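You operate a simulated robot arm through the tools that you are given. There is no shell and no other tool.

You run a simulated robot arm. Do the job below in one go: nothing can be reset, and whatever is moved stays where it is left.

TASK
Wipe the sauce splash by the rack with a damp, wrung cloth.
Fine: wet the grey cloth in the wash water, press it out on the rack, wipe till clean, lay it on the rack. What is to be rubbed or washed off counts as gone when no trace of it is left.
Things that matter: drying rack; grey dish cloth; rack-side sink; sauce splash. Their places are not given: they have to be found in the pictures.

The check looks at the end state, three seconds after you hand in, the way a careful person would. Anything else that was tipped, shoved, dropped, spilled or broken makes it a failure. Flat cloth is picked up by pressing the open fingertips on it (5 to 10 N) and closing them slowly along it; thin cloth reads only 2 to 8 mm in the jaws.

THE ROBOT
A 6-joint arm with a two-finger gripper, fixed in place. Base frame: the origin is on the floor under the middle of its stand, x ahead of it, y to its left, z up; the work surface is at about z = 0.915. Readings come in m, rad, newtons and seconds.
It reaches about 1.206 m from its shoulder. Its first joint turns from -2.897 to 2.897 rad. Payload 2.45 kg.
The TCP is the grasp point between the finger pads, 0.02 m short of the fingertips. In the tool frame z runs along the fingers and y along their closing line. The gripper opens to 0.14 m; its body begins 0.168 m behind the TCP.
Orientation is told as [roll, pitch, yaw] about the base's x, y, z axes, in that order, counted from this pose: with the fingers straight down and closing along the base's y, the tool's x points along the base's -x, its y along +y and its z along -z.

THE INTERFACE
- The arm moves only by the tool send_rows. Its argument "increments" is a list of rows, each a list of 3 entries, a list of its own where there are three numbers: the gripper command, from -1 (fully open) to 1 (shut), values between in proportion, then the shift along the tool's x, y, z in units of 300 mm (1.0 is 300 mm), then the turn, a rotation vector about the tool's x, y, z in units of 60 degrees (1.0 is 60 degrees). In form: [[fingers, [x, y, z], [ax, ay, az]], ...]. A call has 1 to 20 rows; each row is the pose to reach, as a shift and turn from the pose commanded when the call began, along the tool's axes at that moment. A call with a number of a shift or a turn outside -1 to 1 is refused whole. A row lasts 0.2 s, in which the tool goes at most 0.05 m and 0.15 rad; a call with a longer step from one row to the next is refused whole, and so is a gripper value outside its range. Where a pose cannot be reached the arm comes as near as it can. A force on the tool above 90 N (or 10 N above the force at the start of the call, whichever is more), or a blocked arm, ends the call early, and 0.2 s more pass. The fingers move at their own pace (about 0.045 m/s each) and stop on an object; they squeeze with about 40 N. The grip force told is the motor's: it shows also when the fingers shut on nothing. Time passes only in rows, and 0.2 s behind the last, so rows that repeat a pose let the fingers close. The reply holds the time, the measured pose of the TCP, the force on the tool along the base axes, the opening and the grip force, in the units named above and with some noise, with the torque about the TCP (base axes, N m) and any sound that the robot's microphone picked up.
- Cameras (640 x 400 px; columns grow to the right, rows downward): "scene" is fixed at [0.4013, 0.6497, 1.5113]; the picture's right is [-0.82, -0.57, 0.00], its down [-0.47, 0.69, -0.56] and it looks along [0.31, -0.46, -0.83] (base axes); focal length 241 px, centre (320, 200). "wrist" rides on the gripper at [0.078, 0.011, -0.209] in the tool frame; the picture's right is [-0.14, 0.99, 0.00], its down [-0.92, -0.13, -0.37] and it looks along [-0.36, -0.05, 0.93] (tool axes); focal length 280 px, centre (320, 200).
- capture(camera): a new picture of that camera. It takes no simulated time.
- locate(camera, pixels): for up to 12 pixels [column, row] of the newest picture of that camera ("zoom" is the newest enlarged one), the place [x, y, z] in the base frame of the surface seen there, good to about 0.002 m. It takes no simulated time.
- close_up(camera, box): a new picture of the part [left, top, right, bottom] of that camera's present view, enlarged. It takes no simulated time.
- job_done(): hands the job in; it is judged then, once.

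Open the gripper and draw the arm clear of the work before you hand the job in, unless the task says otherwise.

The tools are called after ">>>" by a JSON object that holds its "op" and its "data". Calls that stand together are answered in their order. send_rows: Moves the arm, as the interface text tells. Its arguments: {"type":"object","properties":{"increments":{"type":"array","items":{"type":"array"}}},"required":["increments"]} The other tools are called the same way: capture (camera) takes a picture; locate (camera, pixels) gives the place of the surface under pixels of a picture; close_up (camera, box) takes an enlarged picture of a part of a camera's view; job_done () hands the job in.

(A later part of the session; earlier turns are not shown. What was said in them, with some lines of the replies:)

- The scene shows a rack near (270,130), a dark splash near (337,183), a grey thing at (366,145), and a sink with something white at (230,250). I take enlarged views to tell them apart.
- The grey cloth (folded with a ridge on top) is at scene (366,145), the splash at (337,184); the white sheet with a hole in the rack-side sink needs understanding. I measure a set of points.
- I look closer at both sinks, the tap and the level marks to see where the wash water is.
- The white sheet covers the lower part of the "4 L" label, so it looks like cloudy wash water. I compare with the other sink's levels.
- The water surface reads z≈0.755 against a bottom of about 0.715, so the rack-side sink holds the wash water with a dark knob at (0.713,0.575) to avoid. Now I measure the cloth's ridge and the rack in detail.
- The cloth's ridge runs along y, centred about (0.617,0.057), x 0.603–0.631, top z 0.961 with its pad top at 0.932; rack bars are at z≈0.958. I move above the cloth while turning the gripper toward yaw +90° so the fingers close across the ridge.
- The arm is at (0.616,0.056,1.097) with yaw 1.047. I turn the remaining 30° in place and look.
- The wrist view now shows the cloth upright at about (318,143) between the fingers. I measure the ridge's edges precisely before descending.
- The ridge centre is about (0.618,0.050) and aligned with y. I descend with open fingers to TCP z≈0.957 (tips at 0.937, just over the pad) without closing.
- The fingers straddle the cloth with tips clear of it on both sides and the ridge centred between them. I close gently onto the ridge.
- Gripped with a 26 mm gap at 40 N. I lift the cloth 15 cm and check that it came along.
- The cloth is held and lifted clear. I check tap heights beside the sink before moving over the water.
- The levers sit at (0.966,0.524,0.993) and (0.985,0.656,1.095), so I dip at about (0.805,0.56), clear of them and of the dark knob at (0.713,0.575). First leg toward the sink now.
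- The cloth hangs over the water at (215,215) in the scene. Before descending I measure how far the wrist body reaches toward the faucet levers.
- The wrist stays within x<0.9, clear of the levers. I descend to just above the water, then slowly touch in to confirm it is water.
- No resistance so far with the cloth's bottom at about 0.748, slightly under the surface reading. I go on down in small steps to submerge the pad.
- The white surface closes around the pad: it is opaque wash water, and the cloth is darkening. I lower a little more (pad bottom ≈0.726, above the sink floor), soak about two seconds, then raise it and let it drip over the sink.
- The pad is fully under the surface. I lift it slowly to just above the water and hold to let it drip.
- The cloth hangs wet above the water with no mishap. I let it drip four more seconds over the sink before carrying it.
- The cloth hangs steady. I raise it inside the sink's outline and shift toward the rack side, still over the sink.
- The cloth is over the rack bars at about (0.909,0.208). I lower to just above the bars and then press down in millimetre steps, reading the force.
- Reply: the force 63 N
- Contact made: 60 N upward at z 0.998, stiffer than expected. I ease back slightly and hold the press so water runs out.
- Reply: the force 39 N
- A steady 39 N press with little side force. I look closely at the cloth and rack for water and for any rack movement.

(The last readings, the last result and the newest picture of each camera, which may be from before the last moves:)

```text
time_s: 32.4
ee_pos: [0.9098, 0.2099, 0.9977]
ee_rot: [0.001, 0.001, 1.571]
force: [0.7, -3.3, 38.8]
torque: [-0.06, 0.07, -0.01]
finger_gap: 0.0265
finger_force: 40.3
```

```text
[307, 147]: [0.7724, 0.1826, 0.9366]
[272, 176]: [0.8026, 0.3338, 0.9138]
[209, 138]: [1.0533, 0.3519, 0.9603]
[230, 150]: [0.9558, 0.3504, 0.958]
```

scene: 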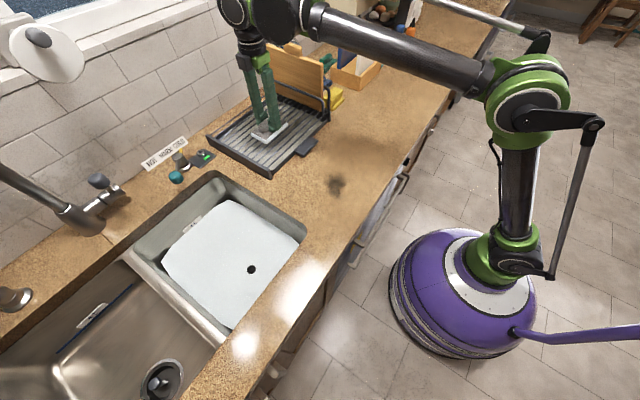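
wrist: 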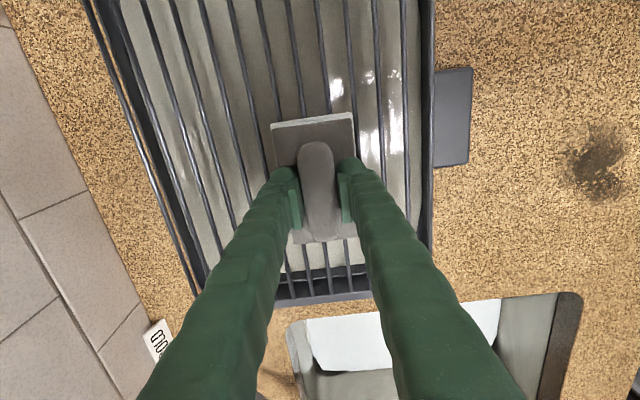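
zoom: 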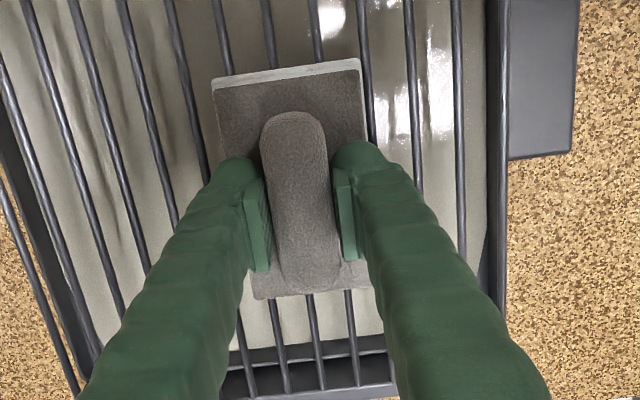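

The rack has not moved and the cloth top looks lighter than when soaked. I keep pressing for about three seconds, a touch firmer, then compare.

>>> {"op": "send_rows", "data": {"increments": [[1, [0, 0, 0.001], [0, 0, 0]], [1, [0, 0, 0.001], [0, 0, 0]], [1, [0, 0, 0.001], [0, 0, 0]], [1, [0, 0, 0.001], [0, 0, 0]], [1, [0, 0, 0.001], [0, 0, 0]], [1, [0, 0, 0.001], [0, 0, 0]], [1, [0, 0, 0.001], [0, 0, 0]], [1, [0, 0, 0.001], [0, 0, 0]], [1, [0, 0, 0.001], [0, 0, 0]], [1, [0, 0, 0.001], [0, 0, 0]], [1, [0, 0, 0.001], [0, 0, 0]], [1, [0, 0, 0.001], [0, 0, 0]], [1, [0, 0, 0.001], [0, 0, 0]], [1, [0, 0, 0.001], [0, 0, 0]], [1, [0, 0, 0.001], [0, 0, 0]]]}}

>>> {"op": "close_up", "data": {"camera": "scene", "box": [200, 80, 360, 190]}}

>>> {"op": "close_up", "data": {"camera": "wrist", "box": [220, 80, 440, 300]}}

```text
time_s: 35.6
ee_pos: [0.9095, 0.2091, 0.9977]
ee_rot: [-0.003, -0.001, 1.572]
force: [0.3, 0.0, 39.3]
torque: [0.03, 0.1, -0.02]
finger_gap: 0.0265
finger_force: 40.1
```

```text
3.64 times, centred on (280, 135) of scene
```

zoom: 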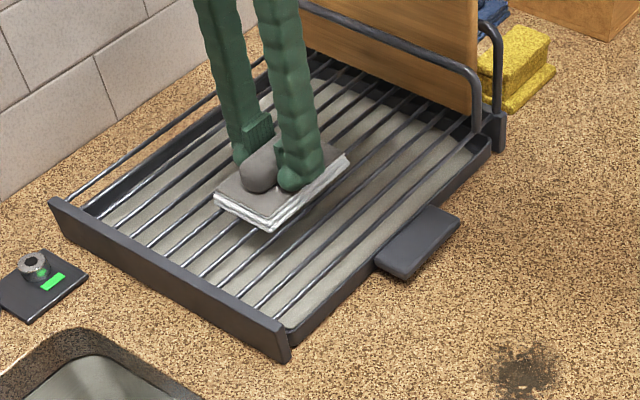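

```text
1.82 times, centred on (330, 190) of wrist
```

zoom: 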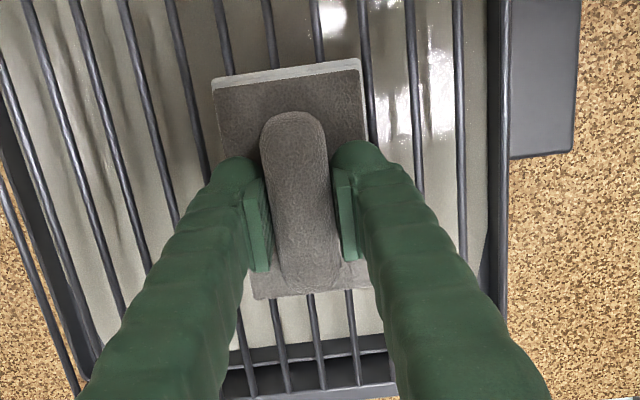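

No further change, so the pressing has settled. I lift a few centimetres and hold above the rack to see whether it still drips.

>>> {"op": "send_rows", "data": {"increments": [[1, [0, 0, -0.02], [0, 0, 0]], [1, [0, 0, -0.08], [0, 0, 0]], [1, [0, 0, -0.16], [0, 0, 0]], [1, [0, 0, -0.16], [0, 0, 0]], [1, [0, 0, -0.16], [0, 0, 0]], [1, [0, 0, -0.16], [0, 0, 0]], [1, [0, 0, -0.16], [0, 0, 0]], [1, [0, 0, -0.16], [0, 0, 0]], [1, [0, 0, -0.16], [0, 0, 0]], [1, [0, 0, -0.16], [0, 0, 0]]]}}

>>> {"op": "close_up", "data": {"camera": "scene", "box": [200, 80, 360, 190]}}

>>> {"op": "capture", "data": {"camera": "wrist"}}

```text
time_s: 37.8
ee_pos: [0.9101, 0.2089, 1.0437]
ee_rot: [0.0, 0.0, 1.572]
force: [-0.7, -0.4, 0.0]
torque: [0.01, -0.04, -0.04]
finger_gap: 0.0264
finger_force: 40.0
```

```text
3.64 times, centred on (280, 135) of scene
```

zoom: 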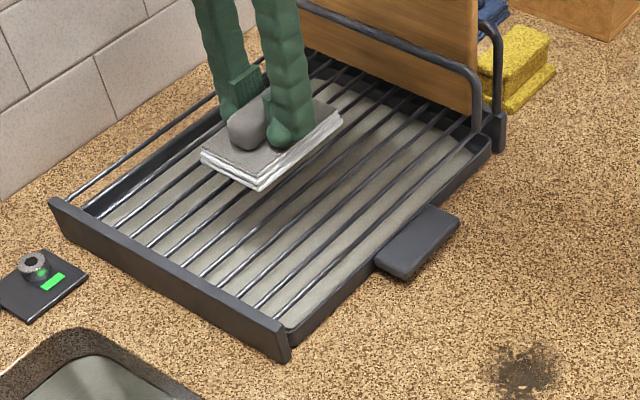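

```text
taken
```

wrist: 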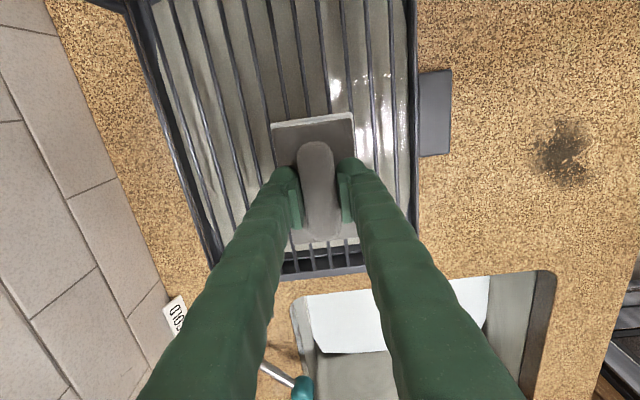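

No drips. Now I map the splash's outline closely before wiping.

>>> {"op": "close_up", "data": {"camera": "scene", "box": [300, 155, 380, 215]}}

>>> {"op": "locate", "data": {"camera": "zoom", "pixels": [[320, 200], [200, 230], [260, 300], [300, 150], [350, 130], [400, 180], [400, 260], [330, 320], [230, 150], [380, 320], [240, 250], [350, 230]]}}

>>> {"op": "close_up", "data": {"camera": "wrist", "box": [480, 80, 640, 220]}}

```text
6.67 times, centred on (340, 185) of scene
```

zoom: 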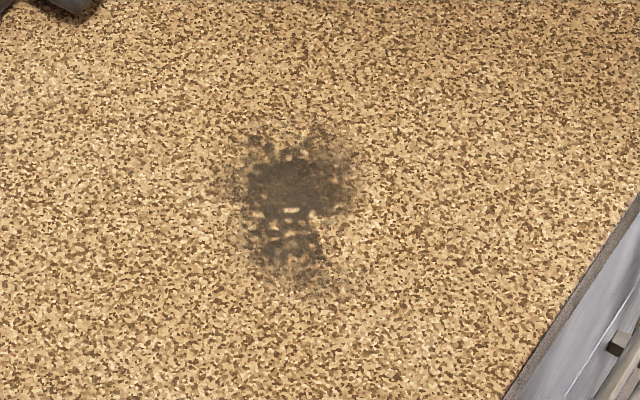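

```text
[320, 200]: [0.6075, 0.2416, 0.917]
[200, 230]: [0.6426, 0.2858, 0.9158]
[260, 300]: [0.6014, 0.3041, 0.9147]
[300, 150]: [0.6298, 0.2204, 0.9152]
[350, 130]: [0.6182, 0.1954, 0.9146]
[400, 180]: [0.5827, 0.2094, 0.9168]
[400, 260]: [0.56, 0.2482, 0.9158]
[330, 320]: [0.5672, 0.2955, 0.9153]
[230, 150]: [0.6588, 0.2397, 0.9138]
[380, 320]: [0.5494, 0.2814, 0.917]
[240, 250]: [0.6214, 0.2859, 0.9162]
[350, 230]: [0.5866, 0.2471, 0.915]
```

```text
2.86 times, centred on (560, 150) of wrist
```

zoom: 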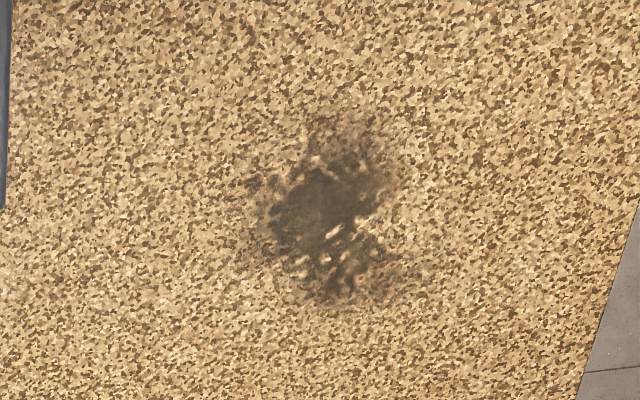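

The splash spans roughly x 0.575–0.655, y 0.19–0.30, centre (0.615,0.245). I carry the cloth over it at a safe height and come down to just above the counter.

>>> {"op": "send_rows", "data": {"increments": [[1, [-0.015, 0.1, 0], [0, 0, 0]], [1, [-0.03, 0.25, 0], [0, 0, 0]], [1, [-0.05, 0.4, 0], [0, 0, 0]], [1, [-0.07, 0.55, 0], [0, 0, 0]], [1, [-0.09, 0.7, 0], [0, 0, 0]], [1, [-0.105, 0.85, 0], [0, 0, 0]], [1, [-0.12, 0.983, 0], [0, 0, 0]], [1, [-0.12, 0.983, 0.1], [0, 0, 0]], [1, [-0.12, 0.983, 0.2], [0, 0, 0]], [1, [-0.12, 0.983, 0.25], [0, 0, 0]], [1, [-0.12, 0.983, 0.274], [0, 0, 0]], [1, [-0.12, 0.983, 0.274], [0, 0, 0]]]}}

>>> {"op": "capture", "data": {"camera": "wrist"}}

>>> {"op": "capture", "data": {"camera": "scene"}}

```text
time_s: 40.4
ee_pos: [0.6157, 0.2451, 0.9623]
ee_rot: [-0.001, 0.001, 1.569]
force: [-0.6, -0.1, -0.6]
torque: [0.01, -0.03, 0.03]
finger_gap: 0.0265
finger_force: 39.3
```

```text
taken
```

wrist: 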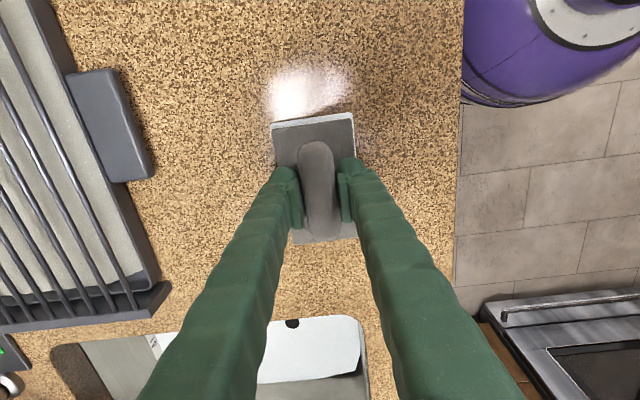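

```text
taken
```

scene: 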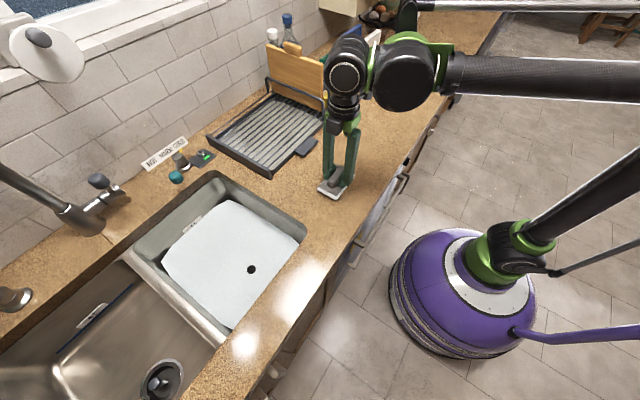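

The pad hovers over the splash, hiding it fully. I lower in sub-millimetre steps to find about 10 N of contact.

>>> {"op": "send_rows", "data": {"increments": [[1, [0, 0, 0.01], [0, 0, 0]], [1, [0, 0, 0.0137], [0, 0, 0]], [1, [0, 0, 0.017], [0, 0, 0]], [1, [0, 0, 0.018], [0, 0, 0]], [1, [0, 0, 0.018], [0, 0, 0]]]}}

```text
time_s: 41.6
ee_pos: [0.6155, 0.2457, 0.9566]
ee_rot: [-0.001, 0.0, 1.571]
force: [-0.5, -0.7, -0.4]
torque: [0.0, 0.02, 0.06]
finger_gap: 0.0266
finger_force: 40.0
```

No contact yet at 0.9567. I go down half-millimetre at a time.

>>> {"op": "send_rows", "data": {"increments": [[1, [0, 0, 0.0017], [0, 0, 0]], [1, [0, 0, 0.0017], [0, 0, 0]], [1, [0, 0, 0.0033], [0, 0, 0]], [1, [0, 0, 0.0033], [0, 0, 0]]]}}

```text
time_s: 42.6
ee_pos: [0.6162, 0.245, 0.9561]
ee_rot: [0.0, 0.0, 1.571]
force: [0.7, 0.1, 0.5]
torque: [0.0, -0.02, 0.0]
finger_gap: 0.0262
finger_force: 39.7
```

Still only noise at 0.9557 commanded. I continue down a little further.

>>> {"op": "send_rows", "data": {"increments": [[1, [0, 0, 0.0017], [0, 0, 0]], [1, [0, 0, 0.0017], [0, 0, 0]], [1, [0, 0, 0.0033], [0, 0, 0]], [1, [0, 0, 0.0033], [0, 0, 0]]]}}

```text
time_s: 43.6
ee_pos: [0.6155, 0.2452, 0.9534]
ee_rot: [-0.001, 0.0, 1.57]
force: [0.4, 0.3, -0.7]
torque: [0.0, -0.02, -0.02]
finger_gap: 0.0266
finger_force: 40.1
```

Still free; the cloth slid slightly up in the jaws during pressing. I keep lowering in half-millimetre steps.

>>> {"op": "send_rows", "data": {"increments": [[1, [0, 0, 0.0017], [0, 0, 0]], [1, [0, 0, 0.0033], [0, 0, 0]], [1, [0, 0, 0.005], [0, 0, 0]], [1, [0, 0, 0.005], [0, 0, 0]]]}}

```text
time_s: 44.6
ee_pos: [0.6151, 0.2456, 0.9525]
ee_rot: [0.0, -0.001, 1.571]
force: [0.4, -0.2, 2.7]
torque: [0.01, 0.0, 0.0]
finger_gap: 0.0264
finger_force: 39.2
```

Light contact at last: 2.7 N at a commanded 0.9532. I add a few tenths of a millimetre to reach about 10 N.

>>> {"op": "send_rows", "data": {"increments": [[1, [0, 0, 0.001], [0, 0, 0]], [1, [0, 0, 0.001], [0, 0, 0]], [1, [0, 0, 0.001], [0, 0, 0]]]}}

```text
time_s: 45.4
ee_pos: [0.6148, 0.2446, 0.9528]
ee_rot: [0.001, 0.0, 1.571]
force: [3.8, 2.0, 12.2]
torque: [0.04, -0.05, -0.03]
finger_gap: 0.0263
finger_force: 40.4
```

12 N of press is about right. I make a first stroke along y over ±5 cm and return to the middle.

>>> {"op": "send_rows", "data": {"increments": [[1, [0.06, 0, 0], [0, 0, 0]], [1, [0.12, 0, 0], [0, 0, 0]], [1, [0.18, 0, 0], [0, 0, 0]], [1, [0.12, 0, 0], [0, 0, 0]], [1, [0.06, 0, 0], [0, 0, 0]], [1, [0, 0, 0], [0, 0, 0]], [1, [-0.06, 0, 0], [0, 0, 0]], [1, [-0.12, 0, 0], [0, 0, 0]], [1, [-0.18, 0, 0], [0, 0, 0]], [1, [-0.12, 0, 0], [0, 0, 0]], [1, [-0.06, 0, 0], [0, 0, 0]], [1, [0, 0, 0], [0, 0, 0]]]}}

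>>> {"op": "capture", "data": {"camera": "wrist"}}

>>> {"op": "close_up", "data": {"camera": "scene", "box": [290, 145, 390, 225]}}

```text
time_s: 48.0
ee_pos: [0.615, 0.2442, 0.952]
ee_rot: [0.001, 0.001, 1.57]
force: [0.3, 1.1, 3.4]
torque: [0.09, -0.01, -0.02]
finger_gap: 0.0266
finger_force: 40.5
```

```text
taken
```

wrist: 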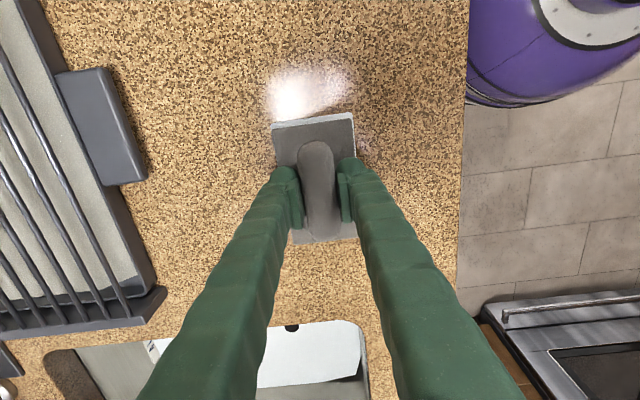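

```text
5.00 times, centred on (340, 185) of scene
```

zoom: 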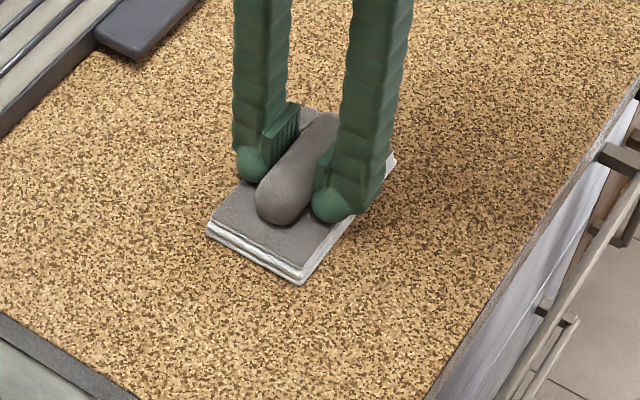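

The stroke ran smoothly and the press eased to 3 N. I press a bit more and cover a wider field in three lanes (x ±2.5 cm, y ±4.8 cm).

>>> {"op": "send_rows", "data": {"increments": [[1, [0, -0.083, 0.0014], [0, 0, 0]], [1, [0.08, -0.083, 0.0014], [0, 0, 0]], [1, [0.16, -0.083, 0.0014], [0, 0, 0]], [1, [0.08, -0.083, 0.0014], [0, 0, 0]], [1, [0, -0.083, 0.0014], [0, 0, 0]], [1, [-0.08, -0.083, 0.0014], [0, 0, 0]], [1, [-0.16, -0.083, 0.0014], [0, 0, 0]], [1, [-0.16, 0, 0.0014], [0, 0, 0]], [1, [-0.08, 0, 0.0014], [0, 0, 0]], [1, [0, 0, 0.0014], [0, 0, 0]], [1, [0.08, 0, 0.0014], [0, 0, 0]], [1, [0.16, 0, 0.0014], [0, 0, 0]], [1, [0.16, 0.083, 0.0014], [0, 0, 0]], [1, [0.08, 0.083, 0.0014], [0, 0, 0]], [1, [0, 0.083, 0.0014], [0, 0, 0]], [1, [-0.08, 0.083, 0.0014], [0, 0, 0]], [1, [-0.16, 0.083, 0.0014], [0, 0, 0]], [1, [-0.08, 0.04, 0.0014], [0, 0, 0]], [1, [0, 0, 0.0014], [0, 0, 0]], [1, [0, 0, 0.0014], [0, 0, 0]]]}}

```text
time_s: 52.2
ee_pos: [0.6133, 0.2448, 0.9527]
ee_rot: [0.001, 0.0, 1.571]
force: [-2.3, 9.3, 27.6]
torque: [0.3, 0.1, 0.01]
finger_gap: 0.0262
finger_force: 39.6
```

The press rose to 28 N during the lanes. I lift the cloth and move it aside to inspect the spot.

>>> {"op": "send_rows", "data": {"increments": [[1, [0, 0, -0.03], [0, 0, 0]], [1, [0.05, 0, -0.12], [0, 0, 0]], [1, [0.18, 0, -0.2], [0, 0, 0]], [1, [0.33, 0, -0.25], [0, 0, 0]], [1, [0.45, 0, -0.25], [0, 0, 0]], [1, [0.5, 0, -0.25], [0, 0, 0]]]}}

>>> {"op": "capture", "data": {"camera": "scene"}}

>>> {"op": "close_up", "data": {"camera": "scene", "box": [290, 150, 390, 220]}}

>>> {"op": "capture", "data": {"camera": "wrist"}}

```text
time_s: 53.6
ee_pos: [0.6142, 0.0953, 1.0255]
ee_rot: [0.001, -0.001, 1.571]
force: [0.1, 0.9, -0.5]
torque: [-0.02, 0.02, -0.01]
finger_gap: 0.0266
finger_force: 39.7
```

```text
taken
```

scene: 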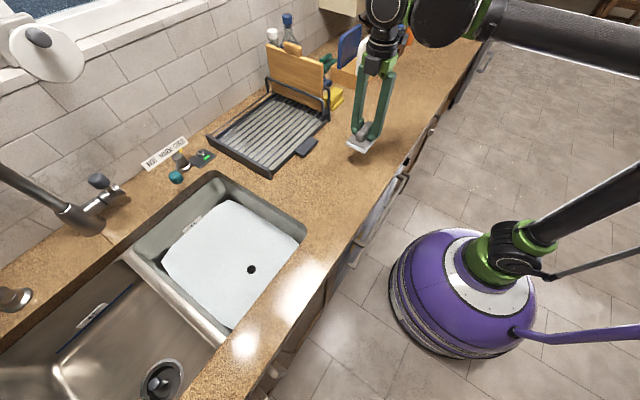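

```text
5.71 times, centred on (340, 185) of scene
```

zoom: 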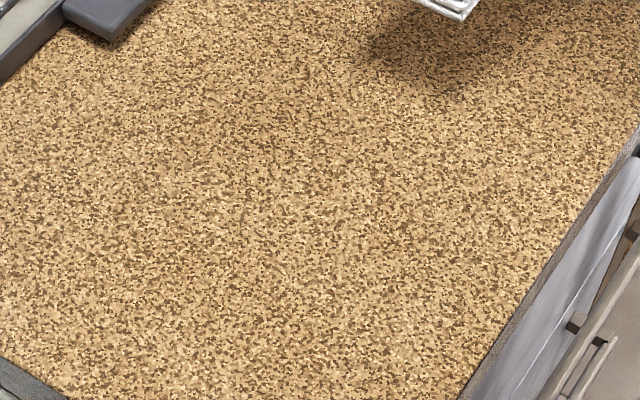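

```text
taken
```

wrist: 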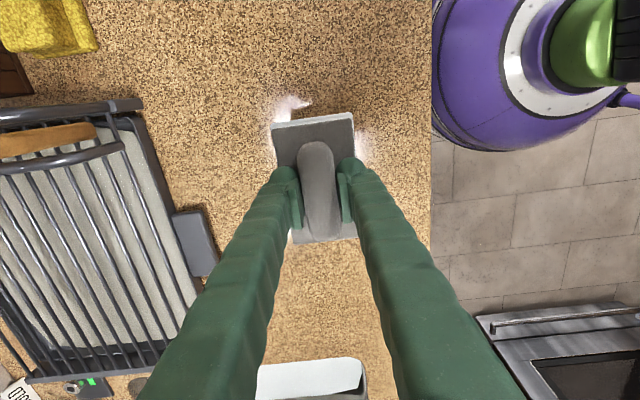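

The splash looks gone around scene (337,183), but I must exclude faint traces. I enlarge that area further.

>>> {"op": "close_up", "data": {"camera": "scene", "box": [315, 160, 365, 192]}}

>>> {"op": "close_up", "data": {"camera": "scene", "box": [310, 180, 360, 212]}}

>>> {"op": "close_up", "data": {"camera": "scene", "box": [270, 130, 400, 230]}}

```text
12.50 times, centred on (340, 176) of scene
```

zoom: 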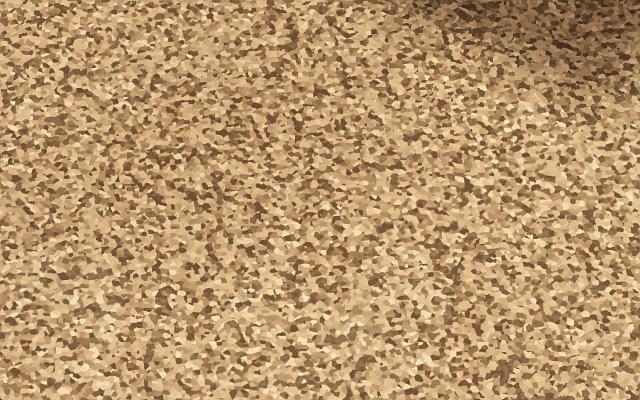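

```text
12.50 times, centred on (335, 196) of scene
```

zoom: 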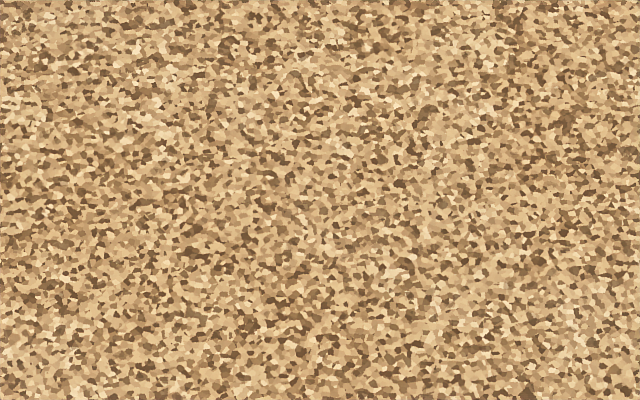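

```text
4.00 times, centred on (335, 180) of scene
```

zoom: 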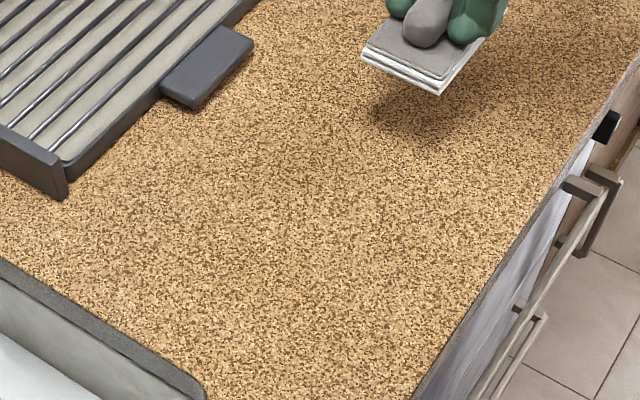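

It looks clean from the scene camera; I check the same spot in the wrist view between the fingers, around (320,300).

>>> {"op": "close_up", "data": {"camera": "wrist", "box": [265, 240, 385, 350]}}

>>> {"op": "locate", "data": {"camera": "wrist", "pixels": [[320, 260], [320, 300], [320, 340], [290, 300], [350, 300]]}}

```text
3.64 times, centred on (325, 295) of wrist
```

zoom: 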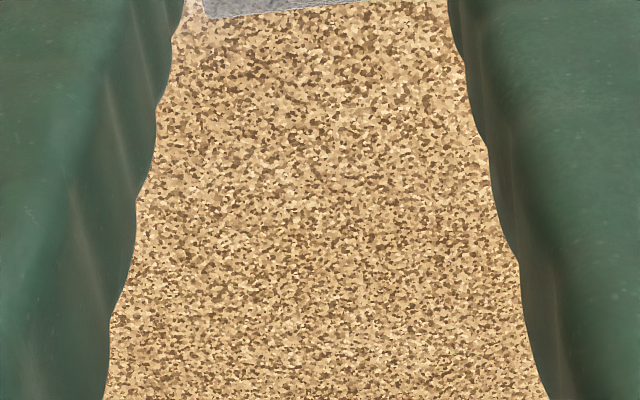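

```text
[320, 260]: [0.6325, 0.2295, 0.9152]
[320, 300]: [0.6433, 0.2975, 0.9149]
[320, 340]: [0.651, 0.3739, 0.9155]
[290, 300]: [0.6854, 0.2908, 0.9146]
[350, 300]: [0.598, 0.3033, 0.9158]
```

Clean there too. To be sure nothing faint remains I do one more, slightly wider pass, first returning to light contact.

>>> {"op": "send_rows", "data": {"increments": [[1, [-0.12, 0, 0], [0, 0, 0]], [1, [-0.27, 0, 0], [0, 0, 0]], [1, [-0.42, 0, 0.05], [0, 0, 0]], [1, [-0.5, 0, 0.15], [0, 0, 0]], [1, [-0.5, 0, 0.22], [0, 0, 0]], [1, [-0.5, 0, 0.24], [0, 0, 0]], [1, [-0.5, 0, 0.2465], [0, 0, 0]], [1, [-0.5, 0, 0.2482], [0, 0, 0]], [1, [-0.5, 0, 0.2482], [0, 0, 0]]]}}

```text
time_s: 55.6
ee_pos: [0.6154, 0.2458, 0.9523]
ee_rot: [0.0, 0.0, 1.571]
force: [1.0, 1.4, 5.2]
torque: [0.02, -0.01, 0.01]
finger_gap: 0.0264
finger_force: 39.8
```

5 N of contact. I sweep four lanes over a field of x ±4 cm, y ±5.7 cm.

>>> {"op": "send_rows", "data": {"increments": [[1, [0.1, -0.07, 0.0005], [0, 0, 0]], [1, [0.19, -0.133, 0.0005], [0, 0, 0]], [1, [0.063, -0.133, 0.0005], [0, 0, 0]], [1, [-0.063, -0.133, 0.0005], [0, 0, 0]], [1, [-0.19, -0.133, 0.0005], [0, 0, 0]], [1, [-0.19, -0.05, 0.0005], [0, 0, 0]], [1, [-0.063, -0.05, 0.0005], [0, 0, 0]], [1, [0.063, -0.05, 0.0005], [0, 0, 0]], [1, [0.19, -0.05, 0.0005], [0, 0, 0]], [1, [0.19, 0.05, 0.0005], [0, 0, 0]], [1, [0.063, 0.05, 0.0005], [0, 0, 0]], [1, [-0.063, 0.05, 0.0005], [0, 0, 0]], [1, [-0.19, 0.05, 0.0005], [0, 0, 0]], [1, [-0.19, 0.133, 0.0005], [0, 0, 0]], [1, [-0.063, 0.133, 0.0005], [0, 0, 0]], [1, [0.063, 0.133, 0.0005], [0, 0, 0]], [1, [0.19, 0.133, 0.0005], [0, 0, 0]], [1, [0.1, 0.07, 0.0005], [0, 0, 0]], [1, [0, 0, 0.0005], [0, 0, 0]], [1, [0, 0, 0.0005], [0, 0, 0]]]}}

```text
time_s: 59.8
ee_pos: [0.6162, 0.2447, 0.9529]
ee_rot: [-0.001, -0.002, 1.572]
force: [0.3, 0.4, -1.1]
torque: [-0.02, -0.03, -0.02]
finger_gap: 0.0263
finger_force: 40.4
```

Pass finished. I lift the cloth and carry it back over the rack at (0.91,0.21), at z≈1.05.

>>> {"op": "send_rows", "data": {"increments": [[1, [0, 0, -0.05], [0, 0, 0]], [1, [0, 0, -0.18], [0, 0, 0]], [1, [0, 0, -0.32], [0, 0, 0]], [1, [0.01, -0.1, -0.33], [0, 0, 0]], [1, [0.03, -0.25, -0.33], [0, 0, 0]], [1, [0.05, -0.4, -0.33], [0, 0, 0]], [1, [0.07, -0.55, -0.33], [0, 0, 0]], [1, [0.09, -0.7, -0.33], [0, 0, 0]], [1, [0.105, -0.85, -0.33], [0, 0, 0]], [1, [0.12, -0.983, -0.33], [0, 0, 0]], [1, [0.12, -0.983, -0.33], [0, 0, 0]]]}}

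>>> {"op": "capture", "data": {"camera": "scene"}}

>>> {"op": "close_up", "data": {"camera": "scene", "box": [290, 150, 390, 220]}}

>>> {"op": "capture", "data": {"camera": "wrist"}}

```text
time_s: 62.2
ee_pos: [0.9103, 0.2091, 1.0508]
ee_rot: [0.0, -0.001, 1.569]
force: [-0.4, -0.6, -1.4]
torque: [-0.01, -0.04, -0.02]
finger_gap: 0.0263
finger_force: 40.5
```

```text
taken
```

scene: 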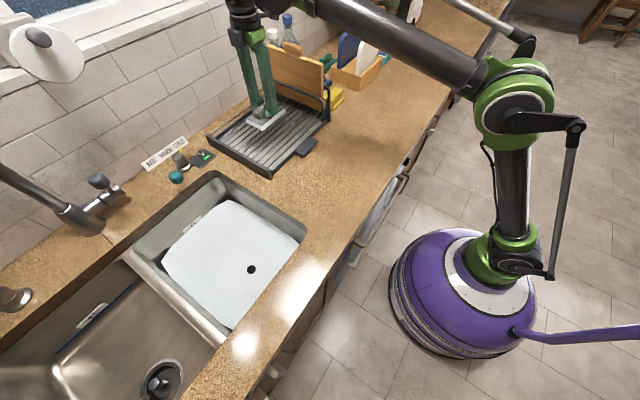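

```text
5.71 times, centred on (340, 185) of scene
```

zoom: 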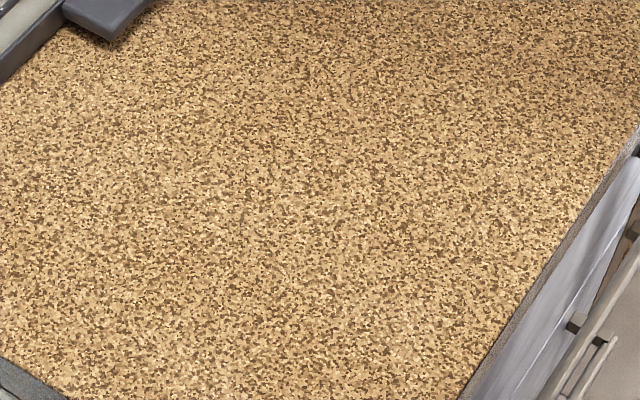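

```text
taken
```

wrist: 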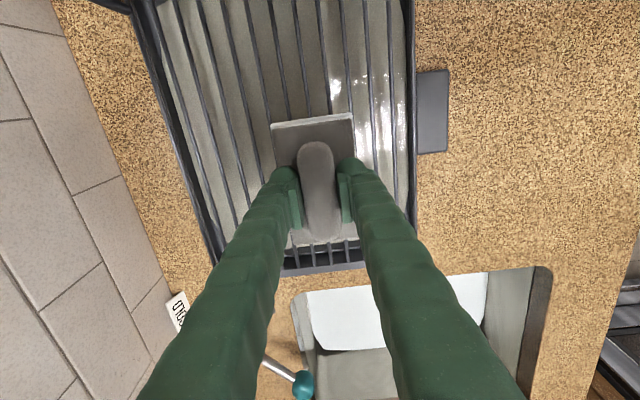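

The counter at the former splash looks uniform in both views. I double-check with enlargements of the wrist view, including the path from sink to rack for drips.

>>> {"op": "close_up", "data": {"camera": "wrist", "box": [480, 80, 640, 220]}}

>>> {"op": "close_up", "data": {"camera": "wrist", "box": [400, 160, 560, 290]}}

>>> {"op": "close_up", "data": {"camera": "scene", "box": [210, 140, 310, 220]}}

```text
2.86 times, centred on (560, 150) of wrist
```

zoom: 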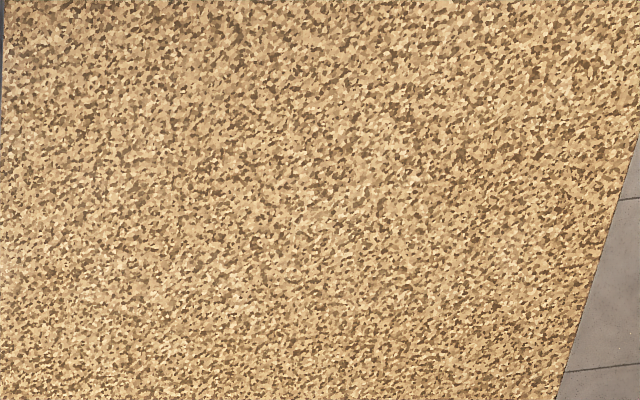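

```text
3.08 times, centred on (480, 225) of wrist
```

zoom: 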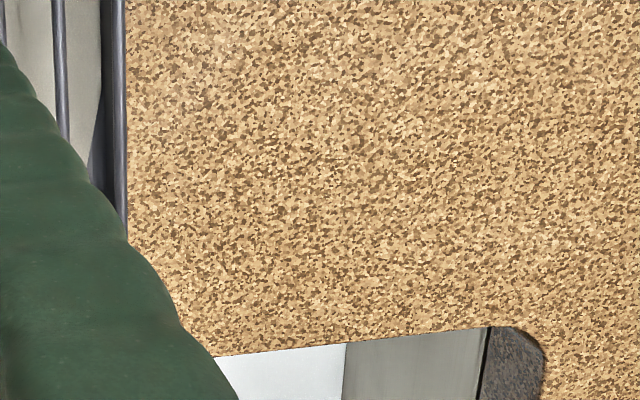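

```text
5.00 times, centred on (260, 180) of scene
```

zoom: 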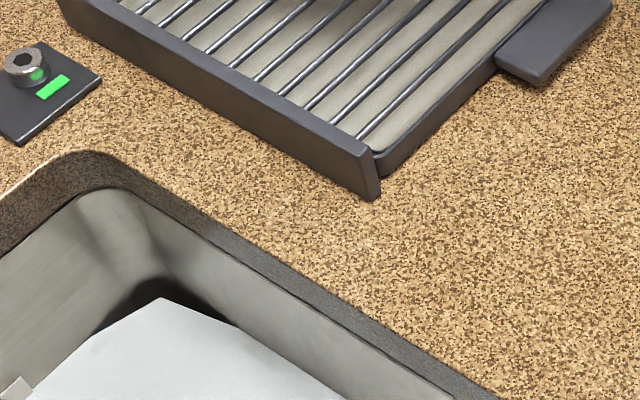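

All clean, no drips. I lower the cloth onto the bars gently, reading for contact.

>>> {"op": "send_rows", "data": {"increments": [[1, [0, 0, 0.06], [0, 0, 0]], [1, [0, 0, 0.13], [0, 0, 0]], [1, [0, 0, 0.165], [0, 0, 0]], [1, [0, 0, 0.175], [0, 0, 0]], [1, [0, 0, 0.18], [0, 0, 0]], [1, [0, 0, 0.183], [0, 0, 0]], [1, [0, 0, 0.183], [0, 0, 0]]]}}

```text
time_s: 63.8
ee_pos: [0.9103, 0.2093, 0.9972]
ee_rot: [0.0, 0.0, 1.571]
force: [12.0, 2.8, 32.1]
torque: [0.05, -0.22, -0.01]
finger_gap: 0.0267
finger_force: 39.4
```

Firm contact at 32 N. I ease off about 0.8 mm, then open the fingers in small steps and rise as they clear the ridge.

>>> {"op": "send_rows", "data": {"increments": [[1, [0, 0, -0.0025], [0, 0, 0]], [1, [0, 0, -0.003], [0, 0, 0]], [0.55, [0, 0, -0.003], [0, 0, 0]], [0.4, [0, 0, -0.003], [0, 0, 0]], [0.3, [0, 0, -0.004], [0, 0, 0]], [0.2, [0, 0, -0.006], [0, 0, 0]], [0.1, [0, 0, -0.008], [0, 0, 0]], [0, [0, 0, -0.01], [0, 0, 0]], [0, [0, 0, -0.01], [0, 0, 0]], [0, [0, 0, -0.01], [0, 0, 0]]]}}

>>> {"op": "capture", "data": {"camera": "wrist"}}

>>> {"op": "close_up", "data": {"camera": "scene", "box": [200, 80, 360, 190]}}

```text
time_s: 66.0
ee_pos: [0.9095, 0.2098, 1.0004]
ee_rot: [0.0, 0.0, 1.572]
force: [1.0, -0.2, -0.7]
torque: [-0.01, 0.01, 0.02]
finger_gap: 0.0701
finger_force: 0.1
```

```text
taken
```

wrist: 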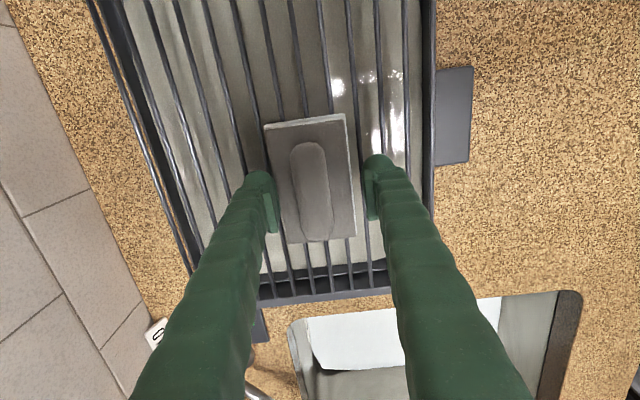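

```text
3.64 times, centred on (280, 135) of scene
```

zoom: 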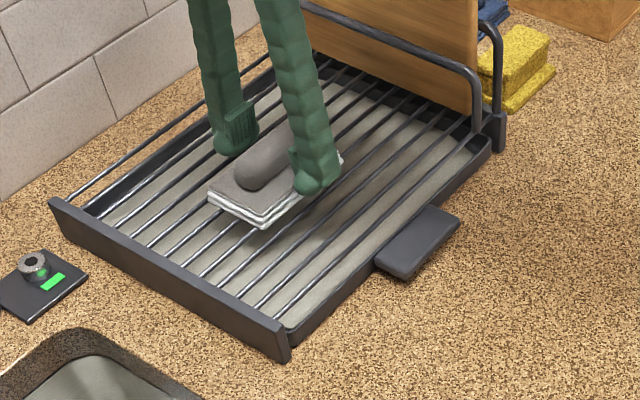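

The cloth lies flat on the bars, fingers free on both sides (gap 0.07). I rise straight up slowly, then faster.

>>> {"op": "send_rows", "data": {"increments": [[0, [0, 0, -0.03], [0, 0, 0]], [0, [0, 0, -0.08], [0, 0, 0]], [0, [0, 0, -0.15], [0, 0, 0]], [0, [0, 0, -0.25], [0, 0, 0]], [0, [0, 0, -0.38], [0, 0, 0]], [-0.3, [0, 0, -0.52], [0, 0, 0]], [-0.6, [0, 0, -0.66], [0, 0, 0]], [-1, [0, 0, -0.8], [0, 0, 0]], [-1, [0, 0, -0.8], [0, 0, 0]]]}}

>>> {"op": "capture", "data": {"camera": "wrist"}}

>>> {"op": "capture", "data": {"camera": "scene"}}

```text
time_s: 68.0
ee_pos: [0.8691, 0.1988, 1.2021]
ee_rot: [-0.001, 0.0, 1.571]
force: [0.0, -1.0, -1.0]
torque: [-0.02, 0.09, 0.04]
finger_gap: 0.14
finger_force: 0.1
out of reach, approached as far as the arm can: row 7, 8, 9
```

```text
taken
```

wrist: 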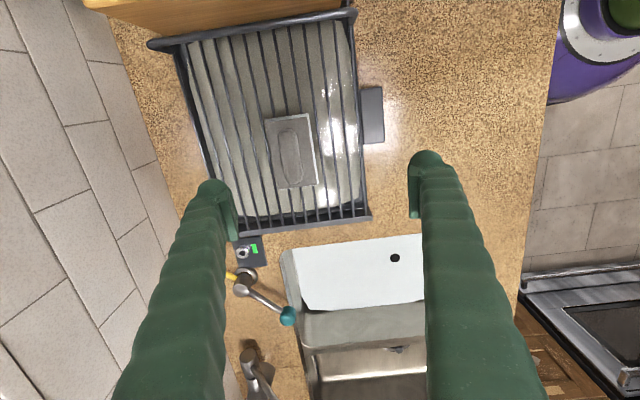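

```text
taken
```

scene: 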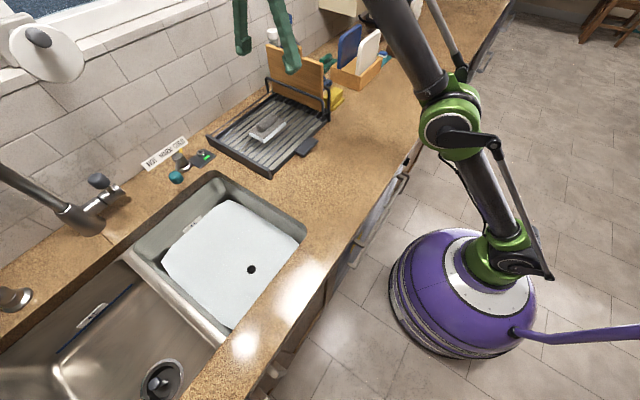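

The cloth is left lying on the rack bars at scene (268,127). I draw the arm back toward its base, clear of everything.

>>> {"op": "send_rows", "data": {"increments": [[-1, [0, 0.12, 0.0], [0, 0, 0]], [-1, [0, 0.25, 0.02], [0, 0, 0]], [-1, [-0.02, 0.38, 0.03], [0, 0, 0]], [-1, [-0.04, 0.51, 0.03], [0, 0, 0]], [-1, [-0.06, 0.64, 0.03], [0, 0, 0]], [-1, [-0.08, 0.77, 0.03], [0, 0, 0]], [-1, [-0.1, 0.85, 0.03], [0, 0, 0]], [-1, [-0.1, 0.85, 0.03], [0, 0, 0]]]}}

>>> {"op": "capture", "data": {"camera": "scene"}}

>>> {"op": "close_up", "data": {"camera": "scene", "box": [200, 80, 400, 220]}}

>>> {"op": "capture", "data": {"camera": "wrist"}}

```text
time_s: 69.8
ee_pos: [0.6159, 0.2297, 1.1921]
ee_rot: [-0.001, 0.002, 1.57]
force: [-0.5, -0.9, -0.3]
torque: [0.01, -0.03, -0.02]
finger_gap: 0.1401
finger_force: 0.2
```

```text
taken
```

scene: 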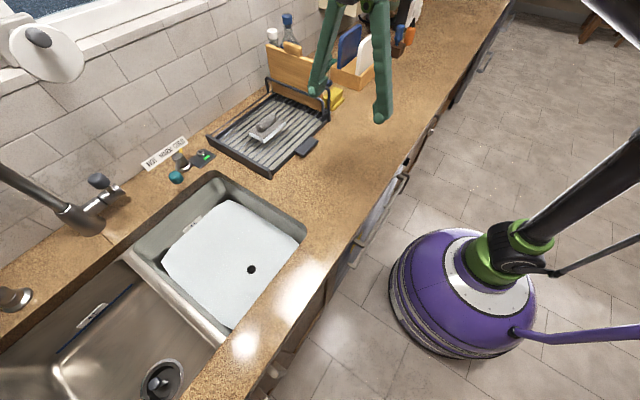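

```text
2.86 times, centred on (300, 150) of scene
```

zoom: 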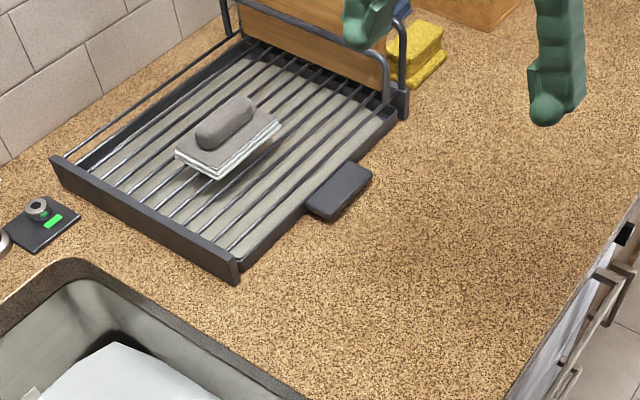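

```text
taken
```

wrist: 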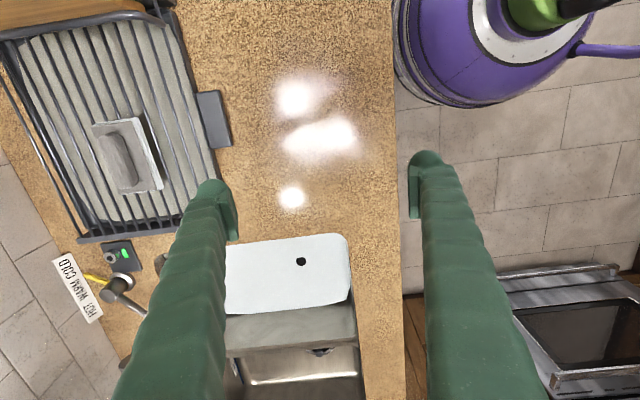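

The cloth rests on the rack and nothing else appears moved. I take a final close look at the wiped area from above.

>>> {"op": "close_up", "data": {"camera": "wrist", "box": [240, 60, 400, 240]}}

>>> {"op": "close_up", "data": {"camera": "scene", "box": [300, 155, 380, 215]}}

>>> {"op": "locate", "data": {"camera": "scene", "pixels": [[307, 147], [272, 176], [209, 138], [230, 150], [266, 125], [255, 140], [283, 125]]}}

```text
2.22 times, centred on (320, 150) of wrist
```

zoom: 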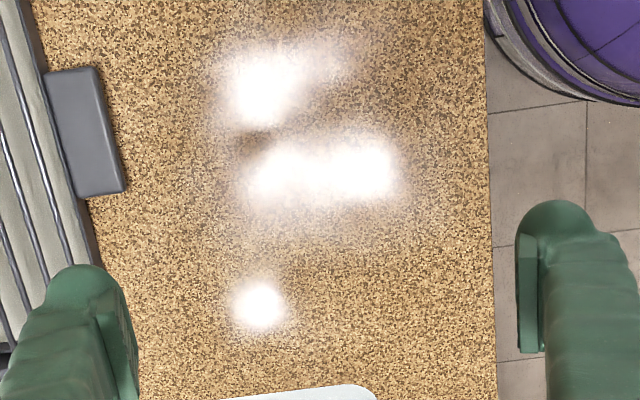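

```text
6.67 times, centred on (340, 185) of scene
```

zoom: 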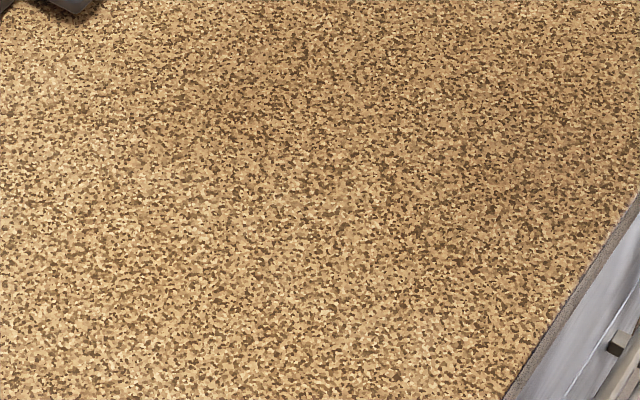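

```text
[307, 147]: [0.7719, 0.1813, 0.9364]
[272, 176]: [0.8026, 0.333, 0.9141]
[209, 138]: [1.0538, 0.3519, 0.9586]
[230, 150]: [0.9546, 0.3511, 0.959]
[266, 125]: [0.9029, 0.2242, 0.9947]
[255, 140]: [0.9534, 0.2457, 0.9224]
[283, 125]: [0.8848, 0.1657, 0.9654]
```

The wiped area is uniform with no stain, the rack corners read the same as at the start (0.803,0.333 and 1.054,0.352), the cloth lies on the bars, and the gripper is open and clear. I hand the job in.

>>> {"op": "job_done", "data": {}}

```text
The job is handed in.
```

The sauce splash by the rack is wiped off, and no trace of it shows in either camera view.

- **Cloth:** I wet the grey cloth in the wash water in the rack-side sink. I let it drip there, then pressed it out on the rack for several seconds at about 40 N.
- **Wiping:** I wiped the splash in two rounds. The second covered a slightly wider area to catch anything faint.
- **End state:** The cloth lies flat on the rack bars, and the gripper is open and clear of the work. The rack reads in the same place as at the start. I saw no drips on the counter and nothing else out of place.
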